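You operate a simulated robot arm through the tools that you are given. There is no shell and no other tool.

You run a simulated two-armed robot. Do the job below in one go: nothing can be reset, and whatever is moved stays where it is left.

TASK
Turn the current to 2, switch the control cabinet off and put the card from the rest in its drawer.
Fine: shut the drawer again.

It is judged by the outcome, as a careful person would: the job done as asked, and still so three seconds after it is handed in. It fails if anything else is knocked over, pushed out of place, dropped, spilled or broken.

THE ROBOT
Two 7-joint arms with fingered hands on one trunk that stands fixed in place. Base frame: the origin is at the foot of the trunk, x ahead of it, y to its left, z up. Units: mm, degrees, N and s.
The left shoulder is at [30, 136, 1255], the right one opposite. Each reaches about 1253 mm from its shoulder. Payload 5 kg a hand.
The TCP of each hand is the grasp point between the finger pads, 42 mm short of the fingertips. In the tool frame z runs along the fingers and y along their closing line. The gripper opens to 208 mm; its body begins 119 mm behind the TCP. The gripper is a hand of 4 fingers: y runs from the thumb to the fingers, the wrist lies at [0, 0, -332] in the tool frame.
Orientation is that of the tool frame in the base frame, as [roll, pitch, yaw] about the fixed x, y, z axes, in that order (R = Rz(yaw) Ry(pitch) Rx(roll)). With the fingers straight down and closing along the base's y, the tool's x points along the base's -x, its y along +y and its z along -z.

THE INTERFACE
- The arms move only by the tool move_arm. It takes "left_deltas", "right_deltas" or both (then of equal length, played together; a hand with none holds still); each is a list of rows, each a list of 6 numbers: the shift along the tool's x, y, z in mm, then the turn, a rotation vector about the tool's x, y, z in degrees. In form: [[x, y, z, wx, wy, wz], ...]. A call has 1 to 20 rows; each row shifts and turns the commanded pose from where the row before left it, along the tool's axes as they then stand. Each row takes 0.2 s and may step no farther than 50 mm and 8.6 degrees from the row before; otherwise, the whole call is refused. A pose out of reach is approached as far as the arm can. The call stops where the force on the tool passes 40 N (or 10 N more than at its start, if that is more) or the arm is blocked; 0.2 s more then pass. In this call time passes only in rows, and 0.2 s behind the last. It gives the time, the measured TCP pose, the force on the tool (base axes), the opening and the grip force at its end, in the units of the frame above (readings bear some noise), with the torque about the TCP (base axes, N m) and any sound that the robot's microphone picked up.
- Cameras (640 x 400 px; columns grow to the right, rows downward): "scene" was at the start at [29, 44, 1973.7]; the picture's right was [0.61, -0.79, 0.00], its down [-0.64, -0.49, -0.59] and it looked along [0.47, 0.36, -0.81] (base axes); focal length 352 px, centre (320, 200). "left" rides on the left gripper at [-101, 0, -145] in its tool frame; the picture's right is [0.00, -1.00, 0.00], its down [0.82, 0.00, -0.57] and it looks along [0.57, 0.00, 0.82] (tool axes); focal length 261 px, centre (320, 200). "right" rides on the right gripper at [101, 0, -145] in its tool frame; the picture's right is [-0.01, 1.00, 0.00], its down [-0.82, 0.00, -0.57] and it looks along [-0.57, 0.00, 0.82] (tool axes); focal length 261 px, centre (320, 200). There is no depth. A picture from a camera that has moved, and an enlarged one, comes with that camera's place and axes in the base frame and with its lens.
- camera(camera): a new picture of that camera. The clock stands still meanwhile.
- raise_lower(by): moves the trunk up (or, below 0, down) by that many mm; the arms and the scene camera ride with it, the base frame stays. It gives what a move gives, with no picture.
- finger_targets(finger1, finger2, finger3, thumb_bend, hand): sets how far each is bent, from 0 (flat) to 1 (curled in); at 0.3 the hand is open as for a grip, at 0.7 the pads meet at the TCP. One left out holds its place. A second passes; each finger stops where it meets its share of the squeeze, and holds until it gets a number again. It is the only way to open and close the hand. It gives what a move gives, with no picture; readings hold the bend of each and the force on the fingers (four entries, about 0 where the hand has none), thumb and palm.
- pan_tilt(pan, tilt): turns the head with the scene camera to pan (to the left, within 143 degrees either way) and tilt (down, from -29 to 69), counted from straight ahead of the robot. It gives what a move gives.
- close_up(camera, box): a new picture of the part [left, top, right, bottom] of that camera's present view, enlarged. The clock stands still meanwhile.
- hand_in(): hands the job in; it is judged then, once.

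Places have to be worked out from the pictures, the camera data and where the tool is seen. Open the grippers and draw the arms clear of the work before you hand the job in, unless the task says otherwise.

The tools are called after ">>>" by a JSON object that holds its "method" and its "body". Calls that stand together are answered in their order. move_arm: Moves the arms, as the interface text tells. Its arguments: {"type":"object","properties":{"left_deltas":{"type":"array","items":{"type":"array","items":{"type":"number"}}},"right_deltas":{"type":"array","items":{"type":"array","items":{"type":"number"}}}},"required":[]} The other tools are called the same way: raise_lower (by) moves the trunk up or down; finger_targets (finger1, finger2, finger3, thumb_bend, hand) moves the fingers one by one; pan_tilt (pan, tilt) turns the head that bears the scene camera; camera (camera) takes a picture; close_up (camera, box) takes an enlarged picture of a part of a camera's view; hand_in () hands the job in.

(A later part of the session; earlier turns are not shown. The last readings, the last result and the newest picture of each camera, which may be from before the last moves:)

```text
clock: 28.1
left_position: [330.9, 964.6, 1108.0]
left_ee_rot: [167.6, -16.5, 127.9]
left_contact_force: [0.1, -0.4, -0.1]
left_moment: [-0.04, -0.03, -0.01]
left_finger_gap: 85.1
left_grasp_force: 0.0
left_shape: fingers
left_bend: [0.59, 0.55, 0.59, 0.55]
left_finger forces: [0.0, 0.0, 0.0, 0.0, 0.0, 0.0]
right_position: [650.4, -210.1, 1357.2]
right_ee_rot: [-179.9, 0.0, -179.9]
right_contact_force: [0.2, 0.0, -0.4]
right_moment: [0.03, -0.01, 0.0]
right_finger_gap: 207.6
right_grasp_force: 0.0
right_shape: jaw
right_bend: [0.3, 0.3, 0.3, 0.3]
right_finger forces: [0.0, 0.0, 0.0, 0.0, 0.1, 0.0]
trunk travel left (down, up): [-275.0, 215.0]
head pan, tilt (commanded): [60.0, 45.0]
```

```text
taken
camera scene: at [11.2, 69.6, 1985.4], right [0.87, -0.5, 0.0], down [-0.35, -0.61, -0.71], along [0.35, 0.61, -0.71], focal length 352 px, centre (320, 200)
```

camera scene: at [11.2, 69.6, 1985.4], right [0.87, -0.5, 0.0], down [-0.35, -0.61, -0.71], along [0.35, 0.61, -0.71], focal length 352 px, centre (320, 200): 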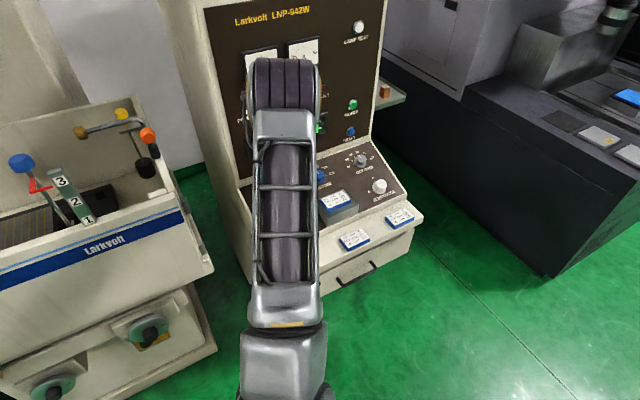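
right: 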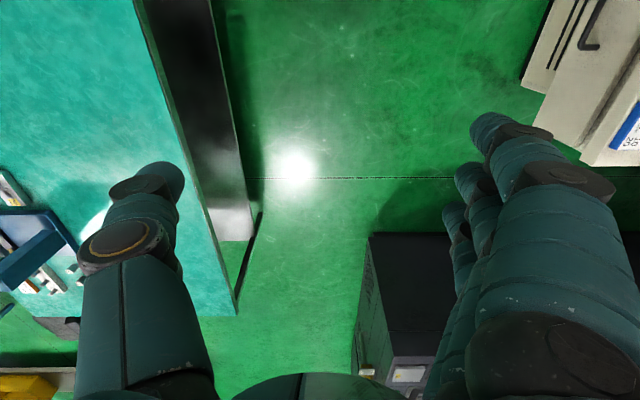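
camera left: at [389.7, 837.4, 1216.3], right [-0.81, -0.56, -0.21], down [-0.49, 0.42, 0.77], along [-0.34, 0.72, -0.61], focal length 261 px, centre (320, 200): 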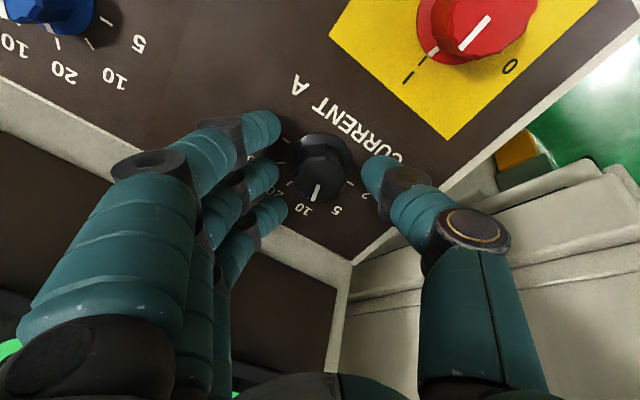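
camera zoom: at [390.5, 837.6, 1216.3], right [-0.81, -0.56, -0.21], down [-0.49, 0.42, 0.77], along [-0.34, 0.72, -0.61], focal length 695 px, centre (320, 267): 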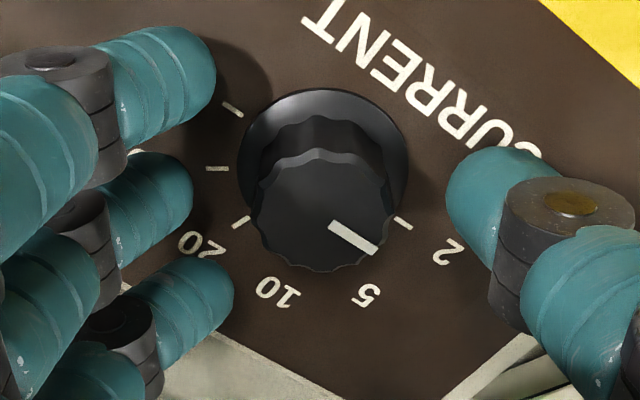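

The pointer seems close to the "2" tick. I back off 85 mm along the panel normal and roll back to yaw 90 to read knob and display.

>>> {"method": "move_arm", "body": {"left_deltas": [[0, 0, -17, 0, 0, 0], [0, 0, -17, 0, 0, 0], [0, 0, -17, 0, 0, 0], [0, 0, -17, 0, 0, 0], [0, 0, -17, 0, 0, 0], [0, 0, 0, 0, 0, 7.2], [0, 0, 0, 0, 0, 7.2], [0, 0, 0, 0, 0, 7.2], [0, 0, 0, 0, 0, 7.2], [0, 0, 0, 0, 0, 7.2]]}}

>>> {"method": "camera", "body": {"camera": "left"}}

>>> {"method": "close_up", "body": {"camera": "left", "box": [260, 60, 420, 160]}}

```text
clock: 30.3
left_position: [330.2, 933.8, 1188.9]
left_ee_rot: [180.0, -20.5, 89.8]
left_contact_force: [-0.8, -0.6, 0.1]
left_moment: [-0.03, 0.0, 0.0]
left_finger_gap: 85.6
left_grasp_force: 0.1
left_shape: fingers
left_bend: [0.59, 0.55, 0.59, 0.55]
left_finger forces: [0.1, 0.1, 0.1, 0.0, 0.1, 0.1]
right_position: [650.0, -210.6, 1356.9]
right_ee_rot: [180.0, 0.1, 180.0]
right_contact_force: [-0.3, -0.5, -0.5]
right_moment: [-0.02, -0.01, 0.02]
right_finger_gap: 208.0
right_grasp_force: 0.0
right_shape: jaw
right_bend: [0.3, 0.3, 0.3, 0.3]
right_finger forces: [0.0, 0.0, 0.0, 0.0, 0.1, 0.0]
trunk travel left (down, up): [-275.0, 215.0]
head pan, tilt (commanded): [60.0, 45.0]
```

```text
taken
camera left: at [331.1, 788.8, 1289.5], right [-1.0, 0.0, 0.0], down [0.0, 0.57, 0.82], along [0.0, 0.82, -0.57], focal length 261 px, centre (320, 200)
```

left: 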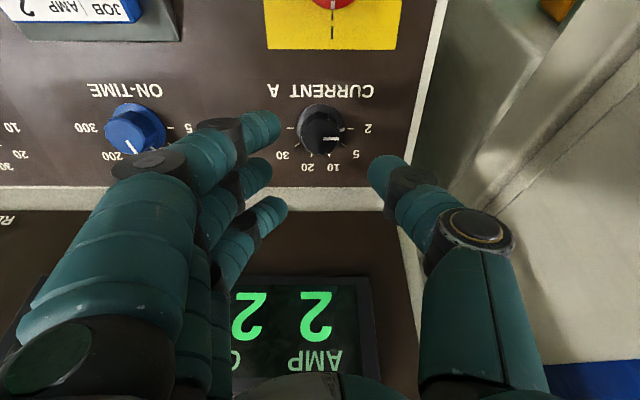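

```text
4.00 times, centred on (340, 110) of left
camera zoom: at [331.1, 788.8, 1289.5], right [-1.0, 0.0, 0.0], down [0.0, 0.57, 0.82], along [0.0, 0.82, -0.57], focal length 1043 px, centre (240, 560)
```

zoom: 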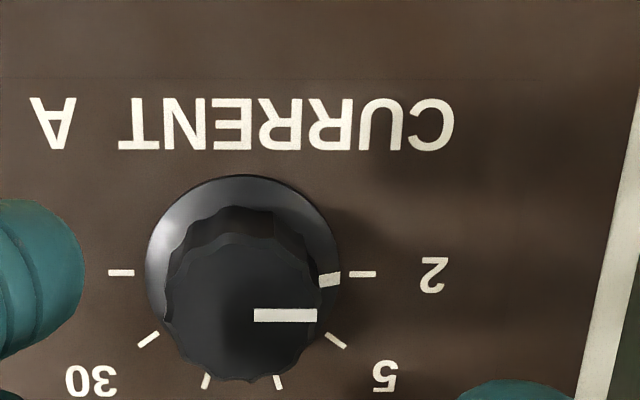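

Display shows AMP 2 and the pointer is on the 2 tick. Now I move over to the POWER switch (about 136 mm down the slope, 10 mm to −x) at the same height and look.

>>> {"method": "move_arm", "body": {"left_deltas": [[-27.2, -2, 0, 0, 0, 0], [-27.2, -2, 0, 0, 0, 0], [-27.2, -2, 0, 0, 0, 0], [-27.2, -2, 0, 0, 0, 0], [-27.2, -2, 0, 0, 0, 0]]}}

>>> {"method": "camera", "body": {"camera": "left"}}

>>> {"method": "close_up", "body": {"camera": "left", "box": [240, 60, 400, 160]}}

```text
clock: 31.5
left_position: [320.5, 806.7, 1141.4]
left_ee_rot: [-180.0, -20.6, 90.1]
left_contact_force: [0.0, 0.2, -0.2]
left_moment: [0.02, 0.03, 0.02]
left_finger_gap: 85.5
left_grasp_force: 0.1
left_shape: fingers
left_bend: [0.59, 0.55, 0.59, 0.55]
left_finger forces: [0.0, 0.1, 0.0, 0.0, 0.1, 0.0]
right_position: [649.4, -211.6, 1358.1]
right_ee_rot: [-180.0, -0.1, 180.0]
right_contact_force: [1.1, -0.5, 0.3]
right_moment: [0.04, 0.06, 0.0]
right_finger_gap: 207.5
right_grasp_force: 0.1
right_shape: jaw
right_bend: [0.3, 0.3, 0.3, 0.3]
right_finger forces: [0.0, 0.1, 0.0, 0.0, 0.0, 0.0]
trunk travel left (down, up): [-275.0, 215.0]
head pan, tilt (commanded): [60.0, 45.0]
```

```text
taken
camera left: at [322.3, 661.4, 1241.6], right [-1.0, -0.01, 0.0], down [-0.01, 0.57, 0.82], along [0.0, 0.82, -0.57], focal length 261 px, centre (320, 200)
```

left: 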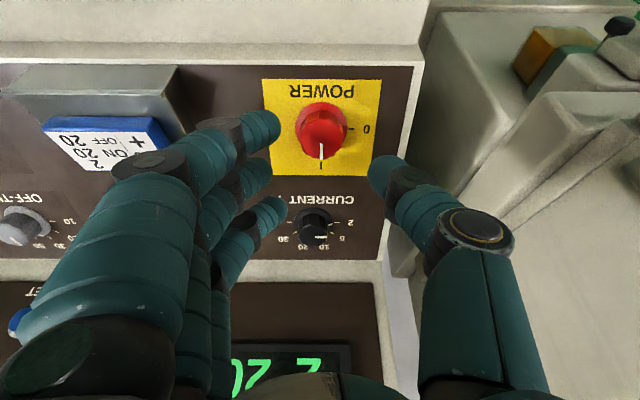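

```text
4.00 times, centred on (320, 110) of left
camera zoom: at [322.3, 661.4, 1241.6], right [-1.0, -0.01, 0.0], down [-0.01, 0.57, 0.82], along [0.0, 0.82, -0.57], focal length 1043 px, centre (320, 560)
```

zoom: 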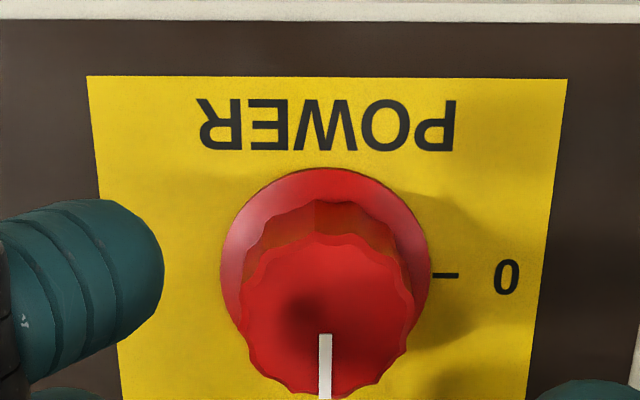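

POWER switch is centred under the tool axis (x≈320.8); cap radius ~22, height ~27 mm. I open fingers slightly, roll +45° and descend to about 53 mm TCP height.

>>> {"method": "finger_targets", "body": {"hand": "left", "finger1": 0.52, "finger2": 0.54, "finger3": 0.52, "thumb_bend": 0.54}}

>>> {"method": "move_arm", "body": {"left_deltas": [[0, 0, 0, 0, 0, 7.5], [0, 0, 0, 0, 0, 7.5], [0, 0, 0, 0, 0, 7.5], [0, 0, 0, 0, 0, 7.5], [0, 0, 0, 0, 0, 7.5], [0, 0, 0, 0, 0, 7.5], [0, 0, 17, 0, 0, 0], [0, 0, 17, 0, 0, 0], [0, 0, 17, 0, 0, 0], [0, 0, 17, 0, 0, 0], [0, 0, 8.5, 0, 0, 0], [0, 0, 8.5, 0, 0, 0]]}}

>>> {"method": "camera", "body": {"camera": "left"}}

>>> {"method": "close_up", "body": {"camera": "left", "box": [200, 100, 440, 250]}}

```text
clock: 32.5
left_position: [321.6, 807.2, 1141.2]
left_ee_rot: [-180.0, -20.4, 90.0]
left_contact_force: [-0.8, -0.2, 0.2]
left_moment: [-0.02, 0.04, 0.01]
left_finger_gap: 104.5
left_grasp_force: 0.1
left_shape: fingers
left_bend: [0.52, 0.54, 0.52, 0.54]
left_finger forces: [0.0, 0.1, 0.1, 0.0, 0.1, 0.1]
right_position: [651.2, -210.5, 1358.9]
right_ee_rot: [-179.9, 0.0, 180.0]
right_contact_force: [0.5, 1.6, -0.3]
right_moment: [0.02, 0.01, -0.05]
right_finger_gap: 208.0
right_grasp_force: 0.1
right_shape: jaw
right_bend: [0.3, 0.3, 0.3, 0.3]
right_finger forces: [0.0, 0.0, 0.0, 0.0, 0.0, 0.0]
trunk travel left (down, up): [-275.0, 215.0]
head pan, tilt (commanded): [60.0, 45.0]
```

```text
clock: 35.1
left_position: [321.1, 836.4, 1059.7]
left_ee_rot: [-165.2, -14.3, 43.3]
left_contact_force: [-1.1, 0.2, 0.2]
left_moment: [-0.13, 0.06, -0.02]
left_finger_gap: 104.6
left_grasp_force: 0.2
left_shape: fingers
left_bend: [0.52, 0.54, 0.52, 0.54]
left_finger forces: [1.1, 0.0, 0.0, 0.0, 0.0, 0.1]
right_position: [650.5, -212.1, 1357.8]
right_ee_rot: [-180.0, 0.1, 180.0]
right_contact_force: [0.0, 0.2, -0.7]
right_moment: [-0.01, -0.02, -0.02]
right_finger_gap: 207.8
right_grasp_force: 0.1
right_shape: jaw
right_bend: [0.3, 0.3, 0.3, 0.3]
right_finger forces: [0.0, 0.1, 0.1, 0.0, 0.1, 0.0]
trunk travel left (down, up): [-275.0, 215.0]
head pan, tilt (commanded): [60.0, 45.0]
```

```text
taken
camera left: at [250.0, 718.5, 1171.4], right [-0.71, 0.66, 0.25], down [0.58, 0.35, 0.74], along [0.4, 0.67, -0.63], focal length 261 px, centre (320, 200)
```

left: 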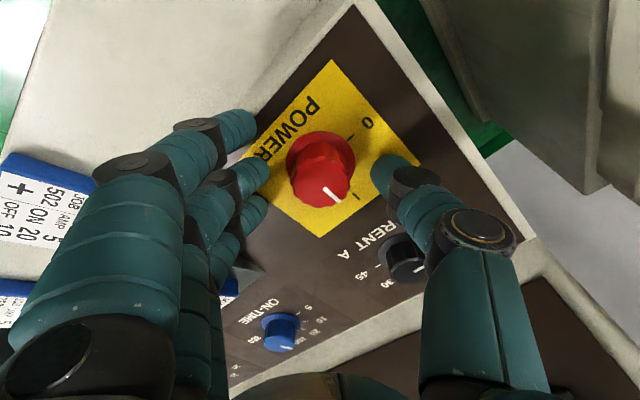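

```text
2.67 times, centred on (320, 175) of left
camera zoom: at [250.0, 718.5, 1171.4], right [-0.71, 0.66, 0.25], down [0.58, 0.35, 0.74], along [0.4, 0.67, -0.63], focal length 695 px, centre (320, 267)
```

zoom: 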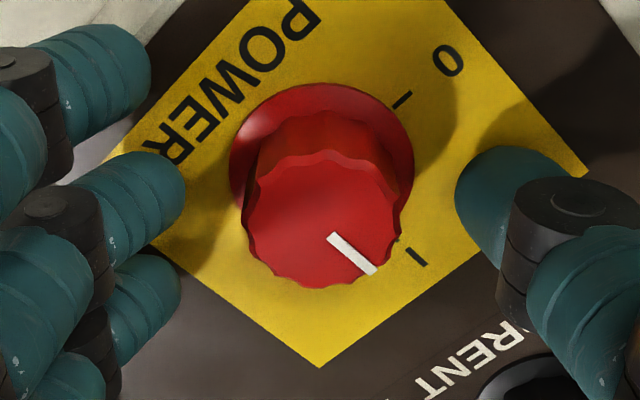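

Finger 1 touches something lightly (~1 N, the panel's lower rim). I raise 3 mm, bring finger 1 and 3 slightly in, then close middle finger and thumb on the switch.

>>> {"method": "move_arm", "body": {"left_deltas": [[0, 0, -3, 0, 0, 0]]}}

>>> {"method": "finger_targets", "body": {"hand": "left", "finger1": 0.57, "finger2": 0.68, "finger3": 0.57, "thumb_bend": 0.68}}

>>> {"method": "close_up", "body": {"camera": "left", "box": [200, 100, 440, 250]}}

```text
clock: 35.5
left_position: [320.8, 835.6, 1062.9]
left_ee_rot: [-165.2, -14.3, 43.2]
left_contact_force: [-0.5, 0.6, -0.4]
left_moment: [0.04, -0.01, 0.01]
left_finger_gap: 104.8
left_grasp_force: 0.0
left_shape: fingers
left_bend: [0.52, 0.54, 0.52, 0.54]
left_finger forces: [0.1, 0.1, 0.0, 0.0, 0.0, 0.1]
right_position: [649.7, -210.0, 1357.9]
right_ee_rot: [-179.9, 0.0, 180.0]
right_contact_force: [0.8, 0.2, 0.3]
right_moment: [0.02, -0.01, 0.01]
right_finger_gap: 207.8
right_grasp_force: 0.0
right_shape: jaw
right_bend: [0.3, 0.3, 0.3, 0.3]
right_finger forces: [0.0, 0.1, 0.0, 0.1, 0.0, 0.0]
trunk travel left (down, up): [-275.0, 215.0]
head pan, tilt (commanded): [60.0, 45.0]
```

```text
clock: 36.5
left_position: [321.0, 835.6, 1063.6]
left_ee_rot: [-165.2, -14.3, 43.3]
left_contact_force: [-3.5, 3.8, -1.8]
left_moment: [0.1, 0.03, 0.02]
left_finger_gap: 75.3
left_grasp_force: 11.4
left_shape: fingers
left_bend: [0.56, 0.62, 0.56, 0.65]
left_finger forces: [0.0, 8.3, 0.0, 0.1, 13.9, 0.1]
right_position: [649.2, -211.5, 1358.1]
right_ee_rot: [-180.0, 0.0, -179.9]
right_contact_force: [-0.1, -0.8, 0.0]
right_moment: [-0.01, 0.0, 0.01]
right_finger_gap: 207.8
right_grasp_force: 0.1
right_shape: jaw
right_bend: [0.3, 0.3, 0.3, 0.3]
right_finger forces: [0.0, 0.0, 0.0, 0.0, 0.1, 0.1]
trunk travel left (down, up): [-275.0, 215.0]
head pan, tilt (commanded): [60.0, 45.0]
```

```text
2.67 times, centred on (320, 175) of left
camera zoom: at [249.6, 718.5, 1174.2], right [-0.71, 0.66, 0.25], down [0.58, 0.35, 0.74], along [0.4, 0.67, -0.63], focal length 695 px, centre (320, 267)
```

zoom: 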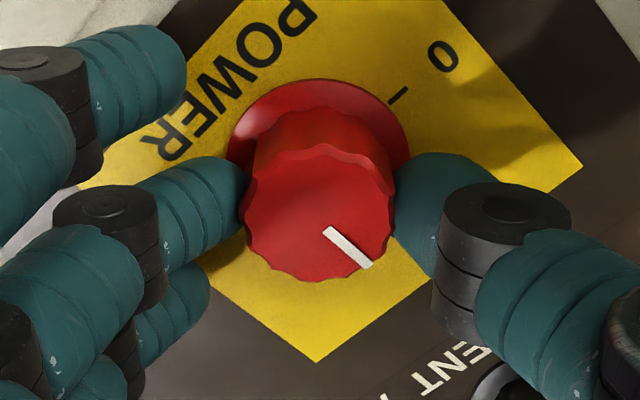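

The switch is gripped. I rotate it 90° counter-clockwise.

>>> {"method": "move_arm", "body": {"left_deltas": [[0, 0, 0, 0, 0, -6], [0, 0, 0, 0, 0, -6], [0, 0, 0, 0, 0, -6], [0, 0, 0, 0, 0, -6], [0, 0, 0, 0, 0, -6], [0, 0, 0, 0, 0, -6], [0, 0, 0, 0, 0, -6], [0, 0, 0, 0, 0, -6], [0, 0, 0, 0, 0, -6], [0, 0, 0, 0, 0, -6], [0, 0, 0, 0, 0, -6], [0, 0, 0, 0, 0, -6], [0, 0, 0, 0, 0, -6], [0, 0, 0, 0, 0, -6], [0, 0, 0, 0, 0, -6]]}}

>>> {"method": "camera", "body": {"camera": "left"}}

>>> {"method": "close_up", "body": {"camera": "left", "box": [200, 100, 440, 250]}}

```text
clock: 39.7
left_position: [320.5, 835.8, 1064.3]
left_ee_rot: [165.1, -14.3, 137.0]
left_contact_force: [-7.1, -0.1, -4.9]
left_moment: [-0.03, 0.27, 0.05]
left_finger_gap: 75.4
left_grasp_force: 10.7
left_shape: fingers
left_bend: [0.56, 0.62, 0.56, 0.65]
left_finger forces: [0.0, 7.4, 0.0, 0.1, 14.3, 0.1]
right_position: [650.5, -210.6, 1359.3]
right_ee_rot: [-180.0, 0.0, -180.0]
right_contact_force: [-0.5, 0.1, 0.3]
right_moment: [0.02, -0.02, 0.02]
right_finger_gap: 207.8
right_grasp_force: 0.1
right_shape: jaw
right_bend: [0.3, 0.3, 0.3, 0.3]
right_finger forces: [0.0, 0.1, 0.0, 0.0, 0.0, 0.0]
trunk travel left (down, up): [-275.0, 215.0]
head pan, tilt (commanded): [60.0, 45.0]
```

```text
taken
camera left: at [391.8, 718.9, 1174.6], right [-0.7, -0.67, -0.25], down [-0.58, 0.34, 0.74], along [-0.41, 0.66, -0.63], focal length 261 px, centre (320, 200)
```

left: 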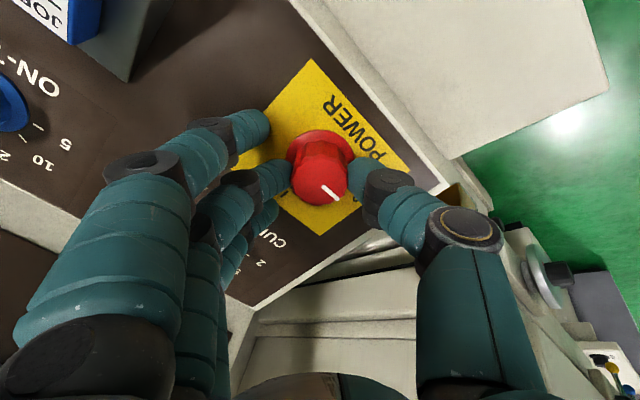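

```text
2.67 times, centred on (320, 175) of left
camera zoom: at [391.8, 718.9, 1174.6], right [-0.7, -0.67, -0.25], down [-0.58, 0.34, 0.74], along [-0.41, 0.66, -0.63], focal length 695 px, centre (320, 267)
```

zoom: 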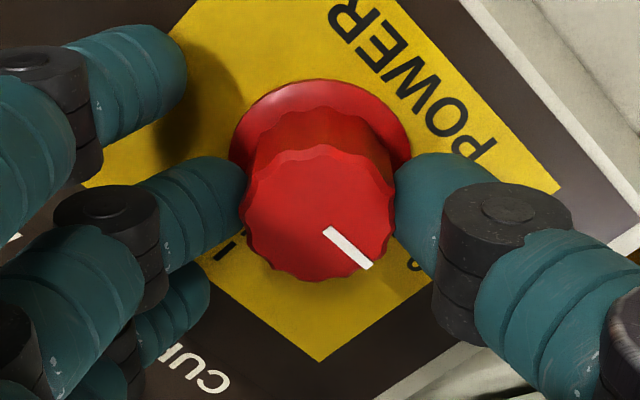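

The switch turned with the hand. I release, back off 90 mm along the normal and roll back to yaw 90 to check the switch, display and lamp.

>>> {"method": "finger_targets", "body": {"hand": "left", "finger2": 0.54, "thumb_bend": 0.54}}

>>> {"method": "move_arm", "body": {"left_deltas": [[0, 0, -15, 0, 0, 0], [0, 0, -15, 0, 0, 0], [0, 0, -15, 0, 0, 0], [0, 0, -15, 0, 0, 0], [0, 0, -15, 0, 0, 0], [0, 0, -15, 0, 0, 0], [0, 0, 0, 0, 0, 7.5], [0, 0, 0, 0, 0, 7.5], [0, 0, 0, 0, 0, 7.5], [0, 0, 0, 0, 0, 7.5], [0, 0, 0, 0, 0, 7.5], [0, 0, 0, 0, 0, 7.5]]}}

>>> {"method": "camera", "body": {"camera": "left"}}

>>> {"method": "close_up", "body": {"camera": "left", "box": [240, 60, 400, 160]}}

```text
clock: 40.7
left_position: [321.0, 836.4, 1063.1]
left_ee_rot: [165.2, -14.3, 136.9]
left_contact_force: [-0.8, -0.2, 0.4]
left_moment: [0.0, 0.01, 0.01]
left_finger_gap: 95.1
left_grasp_force: 0.0
left_shape: fingers
left_bend: [0.56, 0.54, 0.56, 0.54]
left_finger forces: [0.1, 0.0, 0.0, 0.0, 0.0, 0.0]
right_position: [651.1, -211.6, 1358.1]
right_ee_rot: [-180.0, 0.0, 180.0]
right_contact_force: [0.4, 0.4, -0.3]
right_moment: [0.03, -0.01, 0.01]
right_finger_gap: 207.6
right_grasp_force: 0.0
right_shape: jaw
right_bend: [0.3, 0.3, 0.3, 0.3]
right_finger forces: [0.1, 0.0, 0.0, 0.1, 0.0, 0.0]
trunk travel left (down, up): [-275.0, 215.0]
head pan, tilt (commanded): [60.0, 45.0]
```

```text
clock: 43.3
left_position: [319.8, 804.8, 1147.4]
left_ee_rot: [-179.9, -20.4, 90.0]
left_contact_force: [0.1, 0.6, 0.0]
left_moment: [0.0, 0.0, 0.01]
left_finger_gap: 95.1
left_grasp_force: 0.0
left_shape: fingers
left_bend: [0.56, 0.54, 0.56, 0.54]
left_finger forces: [0.1, 0.1, 0.0, 0.1, 0.0, 0.0]
right_position: [650.7, -210.3, 1357.9]
right_ee_rot: [-179.9, 0.0, 180.0]
right_contact_force: [-0.6, 0.4, 0.1]
right_moment: [0.0, -0.02, 0.0]
right_finger_gap: 207.5
right_grasp_force: 0.0
right_shape: jaw
right_bend: [0.3, 0.3, 0.3, 0.3]
right_finger forces: [0.0, 0.0, 0.0, 0.0, 0.0, 0.1]
trunk travel left (down, up): [-275.0, 215.0]
head pan, tilt (commanded): [60.0, 45.0]
```

```text
taken
camera left: at [320.9, 660.0, 1248.2], right [-1.0, 0.0, 0.0], down [0.0, 0.57, 0.82], along [0.0, 0.82, -0.57], focal length 261 px, centre (320, 200)
```

left: 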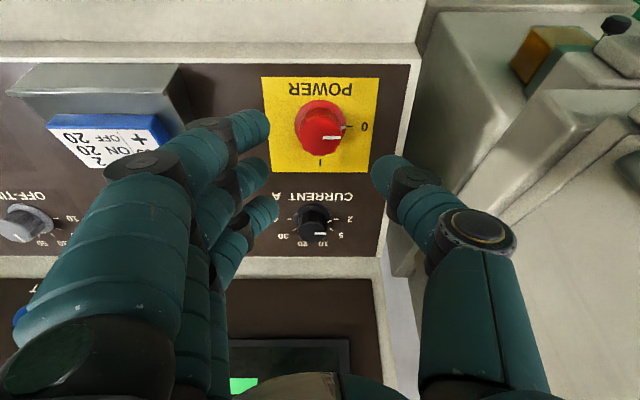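

```text
4.00 times, centred on (320, 110) of left
camera zoom: at [320.9, 660.0, 1248.2], right [-1.0, 0.0, 0.0], down [0.0, 0.57, 0.82], along [0.0, 0.82, -0.57], focal length 1043 px, centre (320, 560)
```

zoom: 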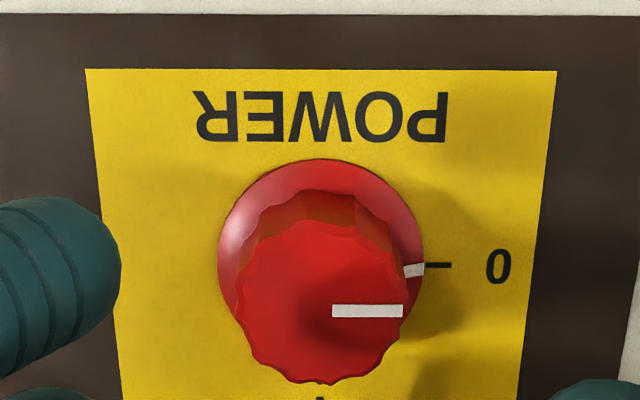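

POWER is at 0 and the AMP digits are dark, though a small green patch is visible on the display. I move the hand back and sideways to view the display and the card rest.

>>> {"method": "move_arm", "body": {"left_deltas": [[-10, 20, -20, 0, 0, 0], [-10, 20, -20, 0, 0, 0], [-10, 20, -20, 0, 0, 0], [-10, 20, -20, 0, 0, 0], [-10, 20, -20, 0, 0, 0], [-10, 20, -20, 0, 0, 0], [-10, 20, -20, 0, 0, 0], [-10, 20, -20, 0, 0, 0]]}}

>>> {"method": "camera", "body": {"camera": "left"}}

>>> {"method": "camera", "body": {"camera": "scene"}}

```text
clock: 45.1
left_position: [482.4, 672.6, 1269.8]
left_ee_rot: [-179.9, -20.4, 90.2]
left_contact_force: [0.0, -0.9, 0.5]
left_moment: [0.01, 0.01, -0.02]
left_finger_gap: 95.3
left_grasp_force: 0.1
left_shape: fingers
left_bend: [0.56, 0.54, 0.56, 0.54]
left_finger forces: [0.1, 0.1, 0.0, 0.0, 0.0, 0.1]
right_position: [651.6, -211.3, 1358.6]
right_ee_rot: [179.9, 0.0, 180.0]
right_contact_force: [0.4, -0.4, 0.2]
right_moment: [0.05, 0.0, -0.04]
right_finger_gap: 207.9
right_grasp_force: 0.0
right_shape: jaw
right_bend: [0.3, 0.3, 0.3, 0.3]
right_finger forces: [0.0, 0.1, 0.0, 0.0, 0.0, 0.0]
trunk travel left (down, up): [-275.0, 215.0]
head pan, tilt (commanded): [60.0, 45.0]
```

```text
taken
camera left: at [483.4, 527.5, 1371.0], right [-1.0, -0.01, 0.0], down [0.0, 0.57, 0.82], along [-0.01, 0.82, -0.57], focal length 261 px, centre (320, 200)
```

left: 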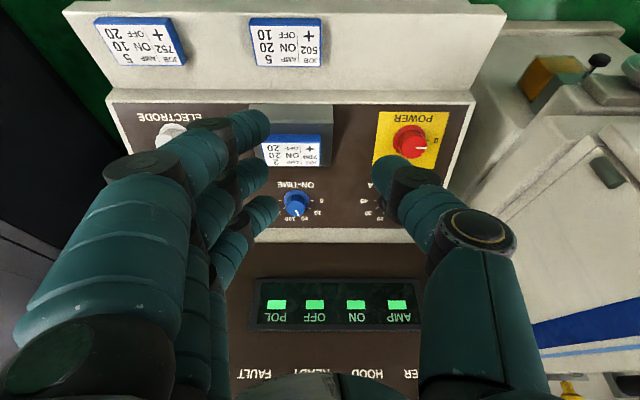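

```text
taken
camera scene: at [12.3, 68.3, 1985.5], right [0.87, -0.5, 0.0], down [-0.35, -0.61, -0.71], along [0.35, 0.61, -0.71], focal length 352 px, centre (320, 200)
```

scene: 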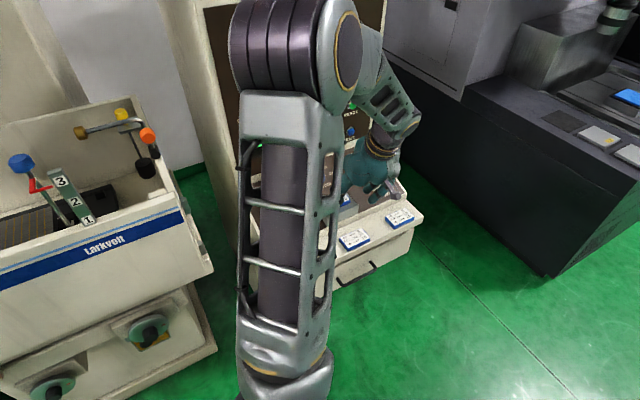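

The cabinet is off (display shows only blank bars). Next the drawer: I move the left hand back and down to about (535, 400, 1000) to view the drawer front and its handle.

>>> {"method": "move_arm", "body": {"left_deltas": [[-29.15, 4.4, 13.1, 0, 0, 0], [-29.15, 4.4, 13.1, 0, 0, 0], [-29.15, 4.4, 13.1, 0, 0, 0], [-29.15, 4.4, 13.1, 0, 0, 0], [-29.15, 4.4, 13.1, 0, 0, 0], [-29.15, 4.4, 13.1, 0, 0, 0], [-29.15, 4.4, 13.1, 0, 0, 0], [-29.15, 4.4, 13.1, 0, 0, 0], [-29.15, 4.4, 13.1, 0, 0, 0], [-29.15, 4.4, 13.1, 0, 0, 0], [-29.15, 4.4, 13.1, 0, 0, 0], [-29.15, 4.4, 13.1, 0, 0, 0]]}}

>>> {"method": "camera", "body": {"camera": "left"}}

>>> {"method": "camera", "body": {"camera": "scene"}}

```text
clock: 47.7
left_position: [534.1, 402.1, 998.8]
left_ee_rot: [180.0, -20.5, 90.1]
left_contact_force: [0.6, 0.2, -0.7]
left_moment: [0.02, 0.03, 0.06]
left_finger_gap: 95.3
left_grasp_force: 0.0
left_shape: fingers
left_bend: [0.56, 0.54, 0.56, 0.54]
left_finger forces: [0.0, 0.0, 0.1, 0.0, 0.0, 0.0]
right_position: [651.7, -212.1, 1357.2]
right_ee_rot: [-179.9, 0.0, -179.9]
right_contact_force: [0.2, -0.5, -0.3]
right_moment: [0.1, 0.05, 0.0]
right_finger_gap: 207.8
right_grasp_force: 0.1
right_shape: jaw
right_bend: [0.3, 0.3, 0.3, 0.3]
right_finger forces: [0.0, 0.1, 0.0, 0.0, 0.0, 0.0]
trunk travel left (down, up): [-275.0, 215.0]
head pan, tilt (commanded): [60.0, 45.0]
```

```text
taken
camera left: at [535.5, 256.8, 1099.9], right [-1.0, -0.01, 0.0], down [0.0, 0.57, 0.82], along [0.0, 0.82, -0.57], focal length 261 px, centre (320, 200)
```

left: 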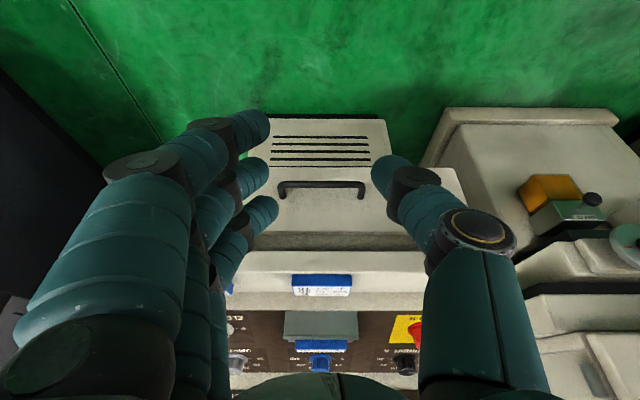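

```text
taken
camera scene: at [13.0, 67.8, 1985.5], right [0.87, -0.5, 0.0], down [-0.35, -0.61, -0.71], along [0.35, 0.61, -0.71], focal length 352 px, centre (320, 200)
```

scene: 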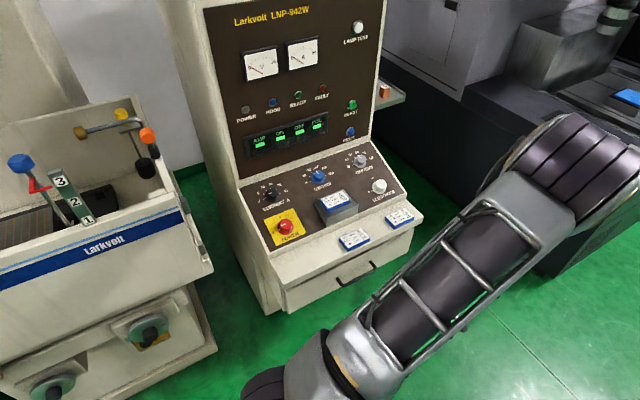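

The POWER lamp and meters are off – cabinet off. I zoom on the drawer from both cameras.

>>> {"method": "close_up", "body": {"camera": "left", "box": [220, 100, 440, 300]}}

>>> {"method": "close_up", "body": {"camera": "scene", "box": [250, 170, 450, 320]}}

```text
2.00 times, centred on (330, 200) of left
camera zoom: at [535.5, 256.8, 1099.9], right [-1.0, -0.01, 0.0], down [0.0, 0.57, 0.82], along [0.0, 0.82, -0.57], focal length 521 px, centre (300, 200)
```

zoom: 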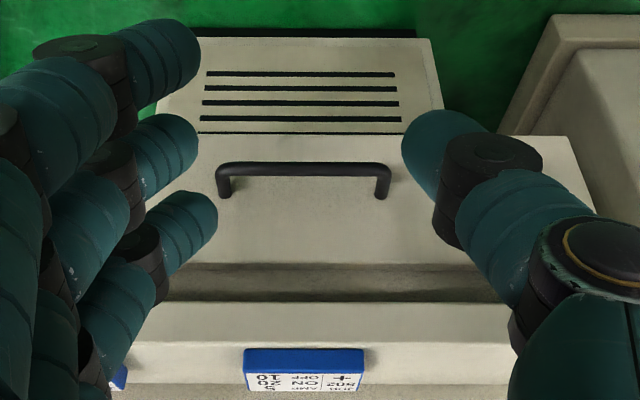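

```text
2.67 times, centred on (350, 245) of scene
camera zoom: at [13.0, 67.8, 1985.5], right [0.87, -0.5, 0.0], down [-0.35, -0.61, -0.71], along [0.35, 0.61, -0.71], focal length 939 px, centre (240, 80)
```

zoom: 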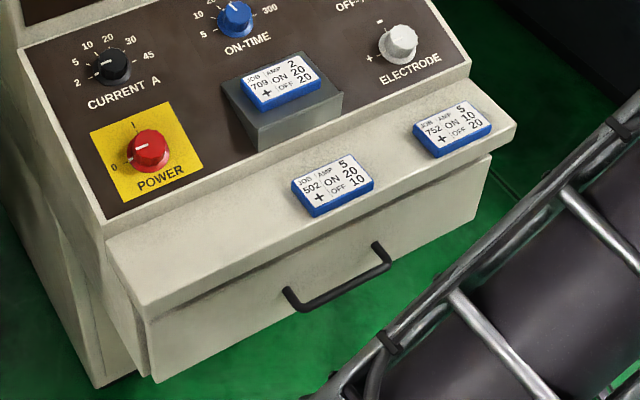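

The handle bar is at about (532, 654, 790), ~11 mm thick, ~40 mm in front of the drawer face, with the ledge overhanging to y≈662. I turn the left hand so its three fingers lie on top, pointing forward-down 30°, to hook behind the bar.

>>> {"method": "move_arm", "body": {"left_deltas": [[0, 0, 0, 0, 0, -8.2], [0, 0, 0, 0, 0, -8.2], [0, 0, 0, 0, 0, -8.2], [0, 0, 0, 0, 0, -8.2], [0, 0, 0, 0, 0, -8.2], [0, 0, 0, 0, 0, -8.2], [0, 0, 0, 0, 0, -8.2], [0, 0, 0, 0, 0, -8.2], [0, 0, 0, 0, 0, -8.2], [0, 0, 0, 0, 0, -8.2], [0, 0, 0, 0, 0, -8.2], [0, 0, 0, -7.9, 0, 0], [0, 0, 0, -7.9, 0, 0], [0, 0, 0, -7.9, 0, 0], [0, 0, 0, -7.9, 0, 0], [0, 0, 0, -7.9, 0, 0]]}}

>>> {"method": "camera", "body": {"camera": "left"}}

>>> {"method": "camera", "body": {"camera": "scene"}}

```text
clock: 51.1
left_position: [533.8, 400.9, 1001.4]
left_ee_rot: [119.7, 0.1, -179.7]
left_contact_force: [1.3, 0.5, 1.2]
left_moment: [-0.14, 0.06, 0.09]
left_finger_gap: 95.3
left_grasp_force: 0.0
left_shape: fingers
left_bend: [0.56, 0.54, 0.56, 0.54]
left_finger forces: [0.0, 0.0, 0.1, 0.1, 0.0, 0.0]
right_position: [650.3, -211.2, 1357.1]
right_ee_rot: [180.0, 0.1, -180.0]
right_contact_force: [0.4, 0.1, -0.2]
right_moment: [0.04, -0.02, -0.01]
right_finger_gap: 208.0
right_grasp_force: 0.0
right_shape: jaw
right_bend: [0.3, 0.3, 0.3, 0.3]
right_finger forces: [0.0, 0.0, 0.0, 0.1, 0.0, 0.0]
trunk travel left (down, up): [-275.0, 215.0]
head pan, tilt (commanded): [60.0, 45.0]
```

```text
taken
camera left: at [634.8, 276.8, 1074.3], right [0.01, -0.5, -0.87], down [-0.82, -0.5, 0.28], along [-0.57, 0.71, -0.41], focal length 261 px, centre (320, 200)
```

left: 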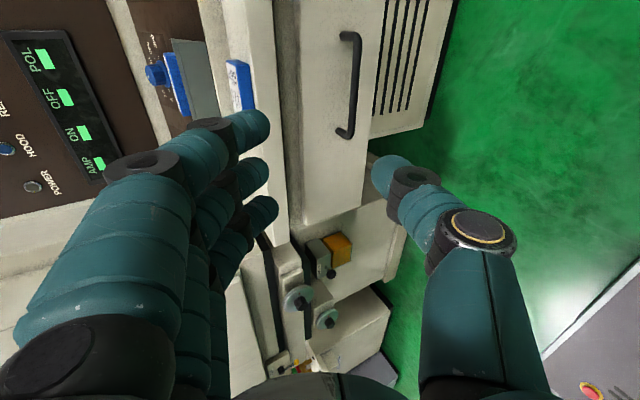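

```text
taken
camera scene: at [11.2, 69.0, 1985.3], right [0.87, -0.5, 0.0], down [-0.35, -0.61, -0.71], along [0.35, 0.61, -0.71], focal length 352 px, centre (320, 200)
```

scene: 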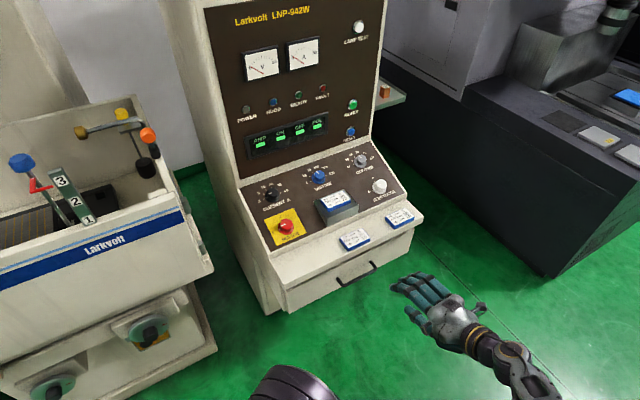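

Orientation reached and the handle position is confirmed (~(535, 654, 789)). I set fingers to 0.59 (hook shape), thumb wide open, and approach above and in front of the bar.

>>> {"method": "finger_targets", "body": {"hand": "left", "finger1": 0.59, "finger2": 0.59, "finger3": 0.59, "thumb_bend": 0.3}}

>>> {"method": "move_arm", "body": {"left_deltas": [[0.4, -30.5, 17.6, 0, 0, 0], [0.4, -30.5, 17.6, 0, 0, 0], [0.4, -30.5, 17.6, 0, 0, 0], [0.4, -30.5, 17.6, 0, 0, 0], [0.4, -30.5, 17.6, 0, 0, 0], [0, 14, 24.25, 0, 0, 0], [0, 14, 24.25, 0, 0, 0], [0, 14, 24.25, 0, 0, 0], [0, 14, 24.25, 0, 0, 0], [0, 14, 24.25, 0, 0, 0], [0, 14, 24.25, 0, 0, 0], [0, 14, 24.25, 0, 0, 0]]}}

>>> {"method": "camera", "body": {"camera": "left"}}

>>> {"method": "camera", "body": {"camera": "scene"}}

```text
clock: 52.1
left_position: [532.3, 401.8, 1000.8]
left_ee_rot: [119.9, 0.1, -179.7]
left_contact_force: [-0.3, -0.1, 0.6]
left_moment: [0.01, 0.0, 0.02]
left_finger_gap: 149.3
left_grasp_force: 0.0
left_shape: fingers
left_bend: [0.59, 0.59, 0.59, 0.3]
left_finger forces: [0.0, 0.0, 0.1, 0.0, 0.1, 0.1]
right_position: [650.5, -211.3, 1359.0]
right_ee_rot: [180.0, 0.0, -179.9]
right_contact_force: [-0.3, 0.3, -0.3]
right_moment: [-0.02, 0.0, -0.01]
right_finger_gap: 207.8
right_grasp_force: 0.1
right_shape: jaw
right_bend: [0.3, 0.3, 0.3, 0.3]
right_finger forces: [0.1, 0.0, 0.0, 0.1, 0.0, 0.0]
trunk travel left (down, up): [-275.0, 215.0]
head pan, tilt (commanded): [60.0, 45.0]
```

```text
clock: 54.7
left_position: [532.2, 597.0, 823.4]
left_ee_rot: [120.0, 0.1, -179.9]
left_contact_force: [1.7, -0.9, -0.7]
left_moment: [0.0, 0.04, 0.07]
left_finger_gap: 149.4
left_grasp_force: 0.0
left_shape: fingers
left_bend: [0.59, 0.59, 0.59, 0.3]
left_finger forces: [0.0, 0.0, 0.0, 0.0, 0.0, 0.0]
right_position: [651.2, -210.8, 1358.3]
right_ee_rot: [180.0, 0.1, -179.9]
right_contact_force: [0.2, -0.3, 0.5]
right_moment: [-0.06, 0.03, -0.02]
right_finger_gap: 207.7
right_grasp_force: 0.0
right_shape: jaw
right_bend: [0.3, 0.3, 0.3, 0.3]
right_finger forces: [0.0, 0.0, 0.1, 0.0, 0.1, 0.1]
trunk travel left (down, up): [-275.0, 215.0]
head pan, tilt (commanded): [60.0, 45.0]
```

```text
taken
camera left: at [633.4, 472.6, 896.8], right [0.01, -0.5, -0.87], down [-0.82, -0.5, 0.28], along [-0.57, 0.71, -0.41], focal length 261 px, centre (320, 200)
```

left: 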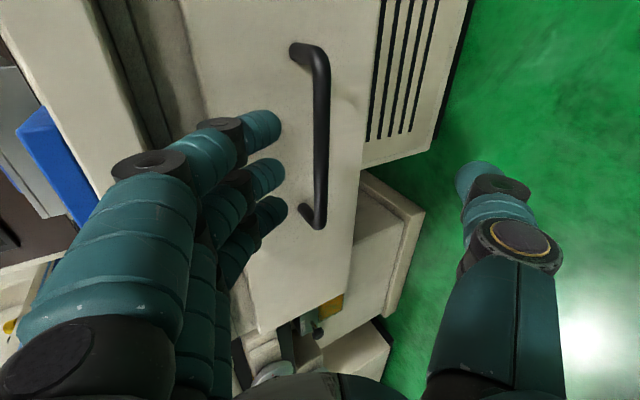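

```text
taken
camera scene: at [11.9, 70.3, 1985.4], right [0.87, -0.5, 0.0], down [-0.35, -0.61, -0.71], along [0.35, 0.61, -0.71], focal length 352 px, centre (320, 200)
```

scene: 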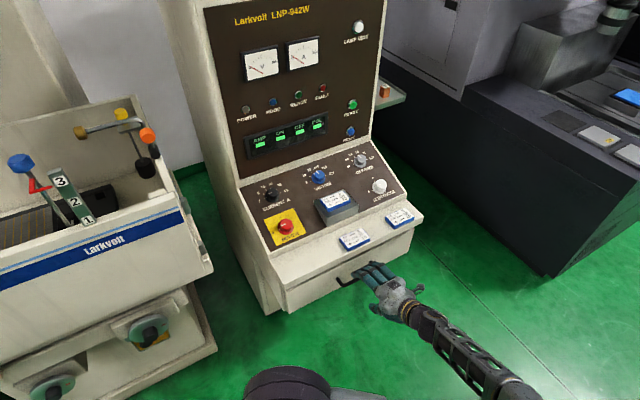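

The bar is seen at z≈791 and the fingers hover in front and above its middle. I move forward 28 mm over the bar, then down 48 mm behind it.

>>> {"method": "move_arm", "body": {"left_deltas": [[0, 7, 12.1, 0, 0, 0], [0, 7, 12.1, 0, 0, 0]]}}

>>> {"method": "camera", "body": {"camera": "left"}}

>>> {"method": "close_up", "body": {"camera": "scene", "box": [300, 220, 440, 320]}}

```text
clock: 55.3
left_position: [531.0, 626.9, 824.4]
left_ee_rot: [120.0, 0.1, -179.9]
left_contact_force: [-1.0, 0.7, 0.2]
left_moment: [-0.01, -0.01, 0.02]
left_finger_gap: 149.4
left_grasp_force: 0.1
left_shape: fingers
left_bend: [0.59, 0.59, 0.59, 0.3]
left_finger forces: [0.0, 0.1, 0.0, 0.0, 0.0, 0.0]
right_position: [650.7, -211.3, 1358.8]
right_ee_rot: [-180.0, 0.0, 179.9]
right_contact_force: [-1.0, -0.7, 0.0]
right_moment: [0.01, -0.01, 0.0]
right_finger_gap: 208.0
right_grasp_force: 0.1
right_shape: jaw
right_bend: [0.3, 0.3, 0.3, 0.3]
right_finger forces: [0.1, 0.0, 0.0, 0.1, 0.0, 0.0]
trunk travel left (down, up): [-275.0, 215.0]
head pan, tilt (commanded): [60.0, 45.0]
```

```text
taken
camera left: at [632.8, 500.5, 898.2], right [0.01, -0.5, -0.87], down [-0.82, -0.5, 0.28], along [-0.57, 0.71, -0.41], focal length 261 px, centre (320, 200)
```

left: 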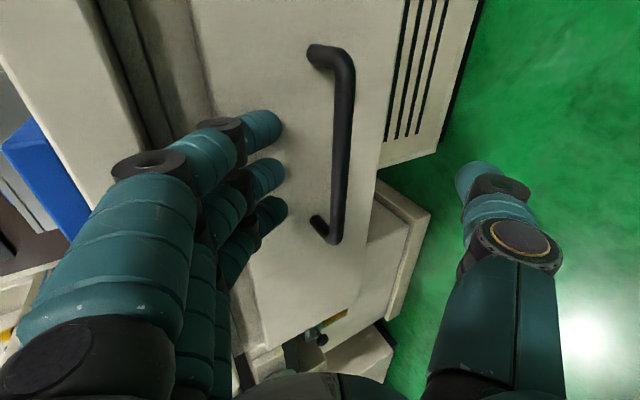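

```text
4.00 times, centred on (370, 270) of scene
camera zoom: at [11.4, 69.2, 1985.5], right [0.87, -0.5, 0.0], down [-0.35, -0.61, -0.71], along [0.35, 0.61, -0.71], focal length 1409 px, centre (120, -80)
```

zoom: 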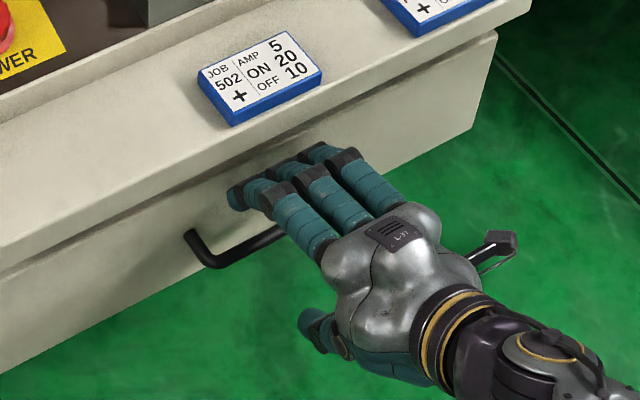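

Fingertips are above the bar and just in front of the drawer face, no contact. I lower the hand 46 mm in small steps so the fingertips go behind the bar.

>>> {"method": "move_arm", "body": {"left_deltas": [[0, -8, 4.6, 0, 0, 0], [0, -8, 4.6, 0, 0, 0], [0, -8, 4.6, 0, 0, 0], [0, -8, 4.6, 0, 0, 0], [0, -8, 4.6, 0, 0, 0]]}}

>>> {"method": "camera", "body": {"camera": "left"}}

>>> {"method": "close_up", "body": {"camera": "scene", "box": [300, 220, 440, 320]}}

```text
clock: 56.5
left_position: [531.4, 624.5, 777.8]
left_ee_rot: [120.1, 0.1, -179.8]
left_contact_force: [-0.4, 0.1, -0.3]
left_moment: [0.03, -0.03, 0.01]
left_finger_gap: 149.1
left_grasp_force: 0.1
left_shape: fingers
left_bend: [0.59, 0.59, 0.59, 0.3]
left_finger forces: [0.0, 0.0, 0.1, 0.1, 0.0, 0.0]
right_position: [650.9, -209.8, 1358.0]
right_ee_rot: [179.9, 0.0, -180.0]
right_contact_force: [0.6, 0.4, -0.3]
right_moment: [0.01, 0.05, 0.02]
right_finger_gap: 207.7
right_grasp_force: 0.0
right_shape: jaw
right_bend: [0.3, 0.3, 0.3, 0.3]
right_finger forces: [0.0, 0.0, 0.1, 0.0, 0.0, 0.0]
trunk travel left (down, up): [-275.0, 215.0]
head pan, tilt (commanded): [60.0, 45.0]
```

```text
taken
camera left: at [632.6, 499.4, 850.5], right [0.01, -0.5, -0.87], down [-0.82, -0.5, 0.28], along [-0.57, 0.71, -0.41], focal length 261 px, centre (320, 200)
```

left: 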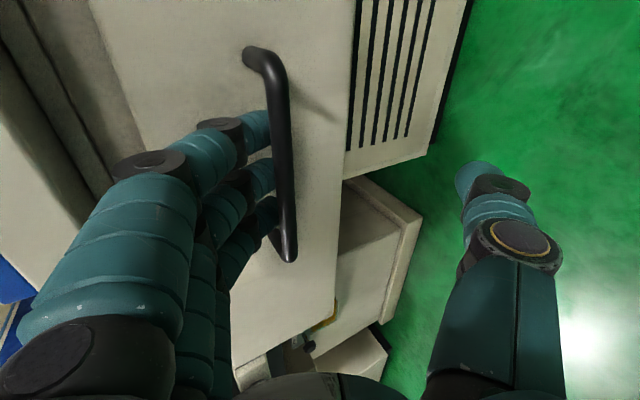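

```text
4.00 times, centred on (370, 270) of scene
camera zoom: at [11.8, 69.5, 1985.4], right [0.87, -0.5, 0.0], down [-0.35, -0.61, -0.71], along [0.35, 0.61, -0.71], focal length 1409 px, centre (120, -80)
```

zoom: 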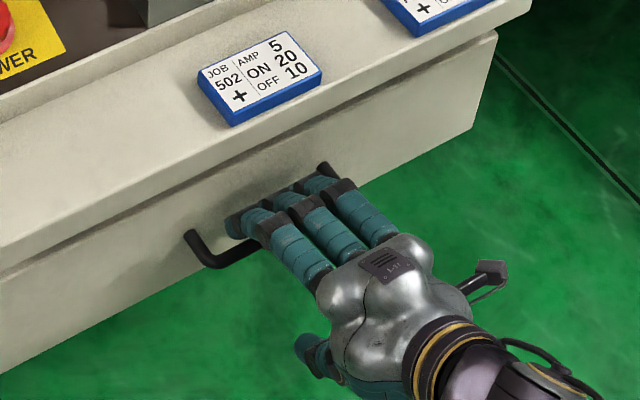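

The fingertips are hooked behind the bar. I pull straight back (−y) 60 mm and check that the drawer moves.

>>> {"method": "move_arm", "body": {"left_deltas": [[0, -5, -8.66, 0, 0, 0], [0, -5, -8.66, 0, 0, 0], [0, -5, -8.66, 0, 0, 0], [0, -5, -8.66, 0, 0, 0], [0, -5, -8.66, 0, 0, 0], [0, -5, -8.66, 0, 0, 0]]}}

>>> {"method": "camera", "body": {"camera": "scene"}}

>>> {"method": "camera", "body": {"camera": "left"}}

```text
clock: 57.9
left_position: [533.9, 564.8, 779.9]
left_ee_rot: [120.0, 0.1, -179.7]
left_contact_force: [-0.4, 0.7, 0.5]
left_moment: [0.0, 0.02, 0.03]
left_finger_gap: 150.3
left_grasp_force: 0.2
left_shape: fingers
left_bend: [0.59, 0.59, 0.59, 0.3]
left_finger forces: [0.4, 0.4, 0.5, 0.1, 0.0, 0.0]
right_position: [651.0, -211.1, 1357.5]
right_ee_rot: [180.0, 0.0, -180.0]
right_contact_force: [0.2, 0.4, -0.3]
right_moment: [0.04, -0.01, -0.01]
right_finger_gap: 207.6
right_grasp_force: 0.1
right_shape: jaw
right_bend: [0.3, 0.3, 0.3, 0.3]
right_finger forces: [0.0, 0.1, 0.0, 0.0, 0.1, 0.0]
trunk travel left (down, up): [-275.0, 215.0]
head pan, tilt (commanded): [60.0, 45.0]
```

```text
taken
camera scene: at [11.3, 68.8, 1985.5], right [0.87, -0.5, 0.0], down [-0.35, -0.61, -0.71], along [0.35, 0.61, -0.71], focal length 352 px, centre (320, 200)
```

scene: 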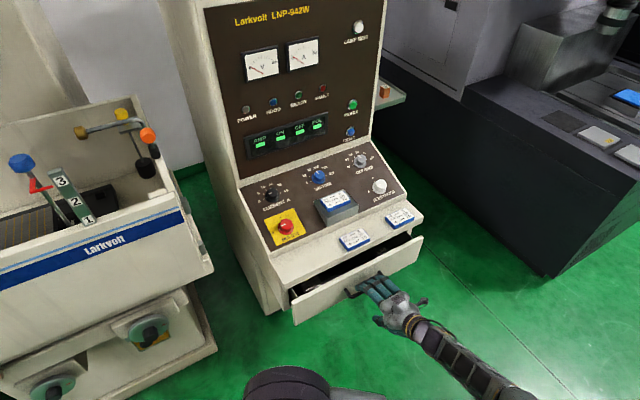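

```text
taken
camera left: at [633.4, 440.0, 852.4], right [0.01, -0.5, -0.87], down [-0.82, -0.5, 0.28], along [-0.57, 0.71, -0.41], focal length 261 px, centre (320, 200)
```

left: 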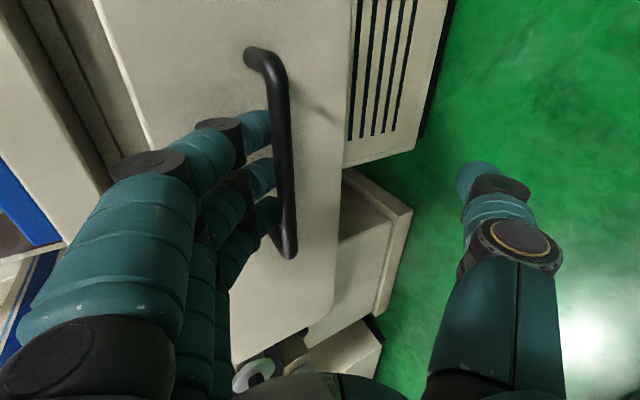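

The drawer slides open with almost no force. I pull another 140 mm.

>>> {"method": "move_arm", "body": {"left_deltas": [[0, -5, -8.66, 0, 0, 0], [0, -5, -8.66, 0, 0, 0], [0, -5, -8.66, 0, 0, 0], [0, -5, -8.66, 0, 0, 0], [0, -5, -8.66, 0, 0, 0], [0, -5, -8.66, 0, 0, 0], [0, -5, -8.66, 0, 0, 0], [0, -5, -8.66, 0, 0, 0], [0, -5, -8.66, 0, 0, 0], [0, -5, -8.66, 0, 0, 0], [0, -5, -8.66, 0, 0, 0], [0, -5, -8.66, 0, 0, 0], [0, -5, -8.66, 0, 0, 0], [0, -5, -8.66, 0, 0, 0]]}}

>>> {"method": "camera", "body": {"camera": "scene"}}

>>> {"method": "close_up", "body": {"camera": "scene", "box": [260, 200, 460, 360]}}

```text
clock: 60.9
left_position: [532.9, 423.2, 778.6]
left_ee_rot: [120.1, 0.1, -179.8]
left_contact_force: [-0.8, 1.7, 1.5]
left_moment: [0.04, -0.02, 0.02]
left_finger_gap: 150.4
left_grasp_force: 0.8
left_shape: fingers
left_bend: [0.59, 0.59, 0.59, 0.3]
left_finger forces: [0.4, 0.4, 0.4, 0.1, 0.0, 0.1]
right_position: [649.4, -211.5, 1357.9]
right_ee_rot: [-180.0, 0.0, 180.0]
right_contact_force: [0.0, -0.3, 0.0]
right_moment: [0.03, 0.01, -0.01]
right_finger_gap: 207.5
right_grasp_force: 0.1
right_shape: jaw
right_bend: [0.3, 0.3, 0.3, 0.3]
right_finger forces: [0.0, 0.0, 0.0, 0.0, 0.0, 0.0]
trunk travel left (down, up): [-275.0, 215.0]
head pan, tilt (commanded): [60.0, 45.0]
```

```text
taken
camera scene: at [11.4, 68.8, 1985.5], right [0.87, -0.5, 0.0], down [-0.35, -0.61, -0.71], along [0.35, 0.61, -0.71], focal length 352 px, centre (320, 200)
```

scene: 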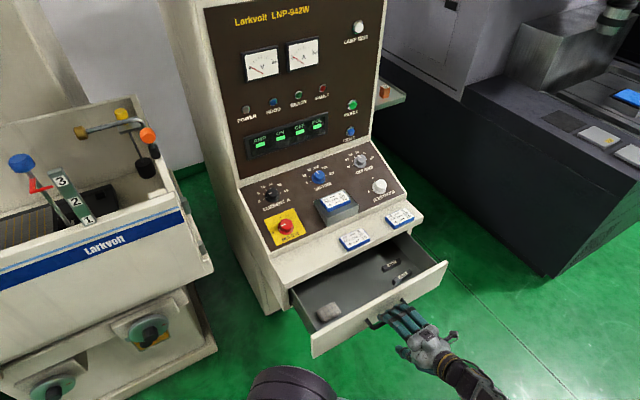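

```text
2.50 times, centred on (360, 280) of scene
camera zoom: at [11.4, 68.8, 1985.5], right [0.87, -0.5, 0.0], down [-0.35, -0.61, -0.71], along [0.35, 0.61, -0.71], focal length 881 px, centre (220, 0)
```

zoom: 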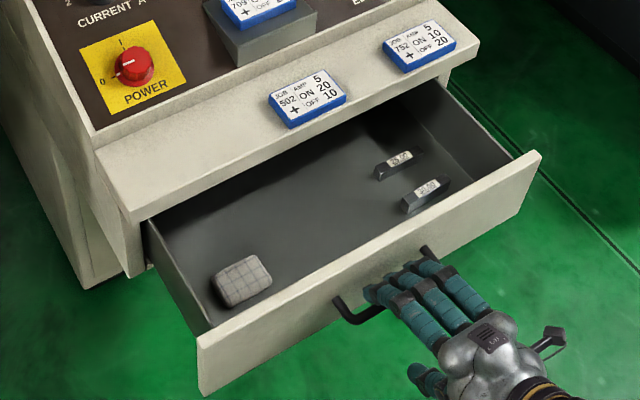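

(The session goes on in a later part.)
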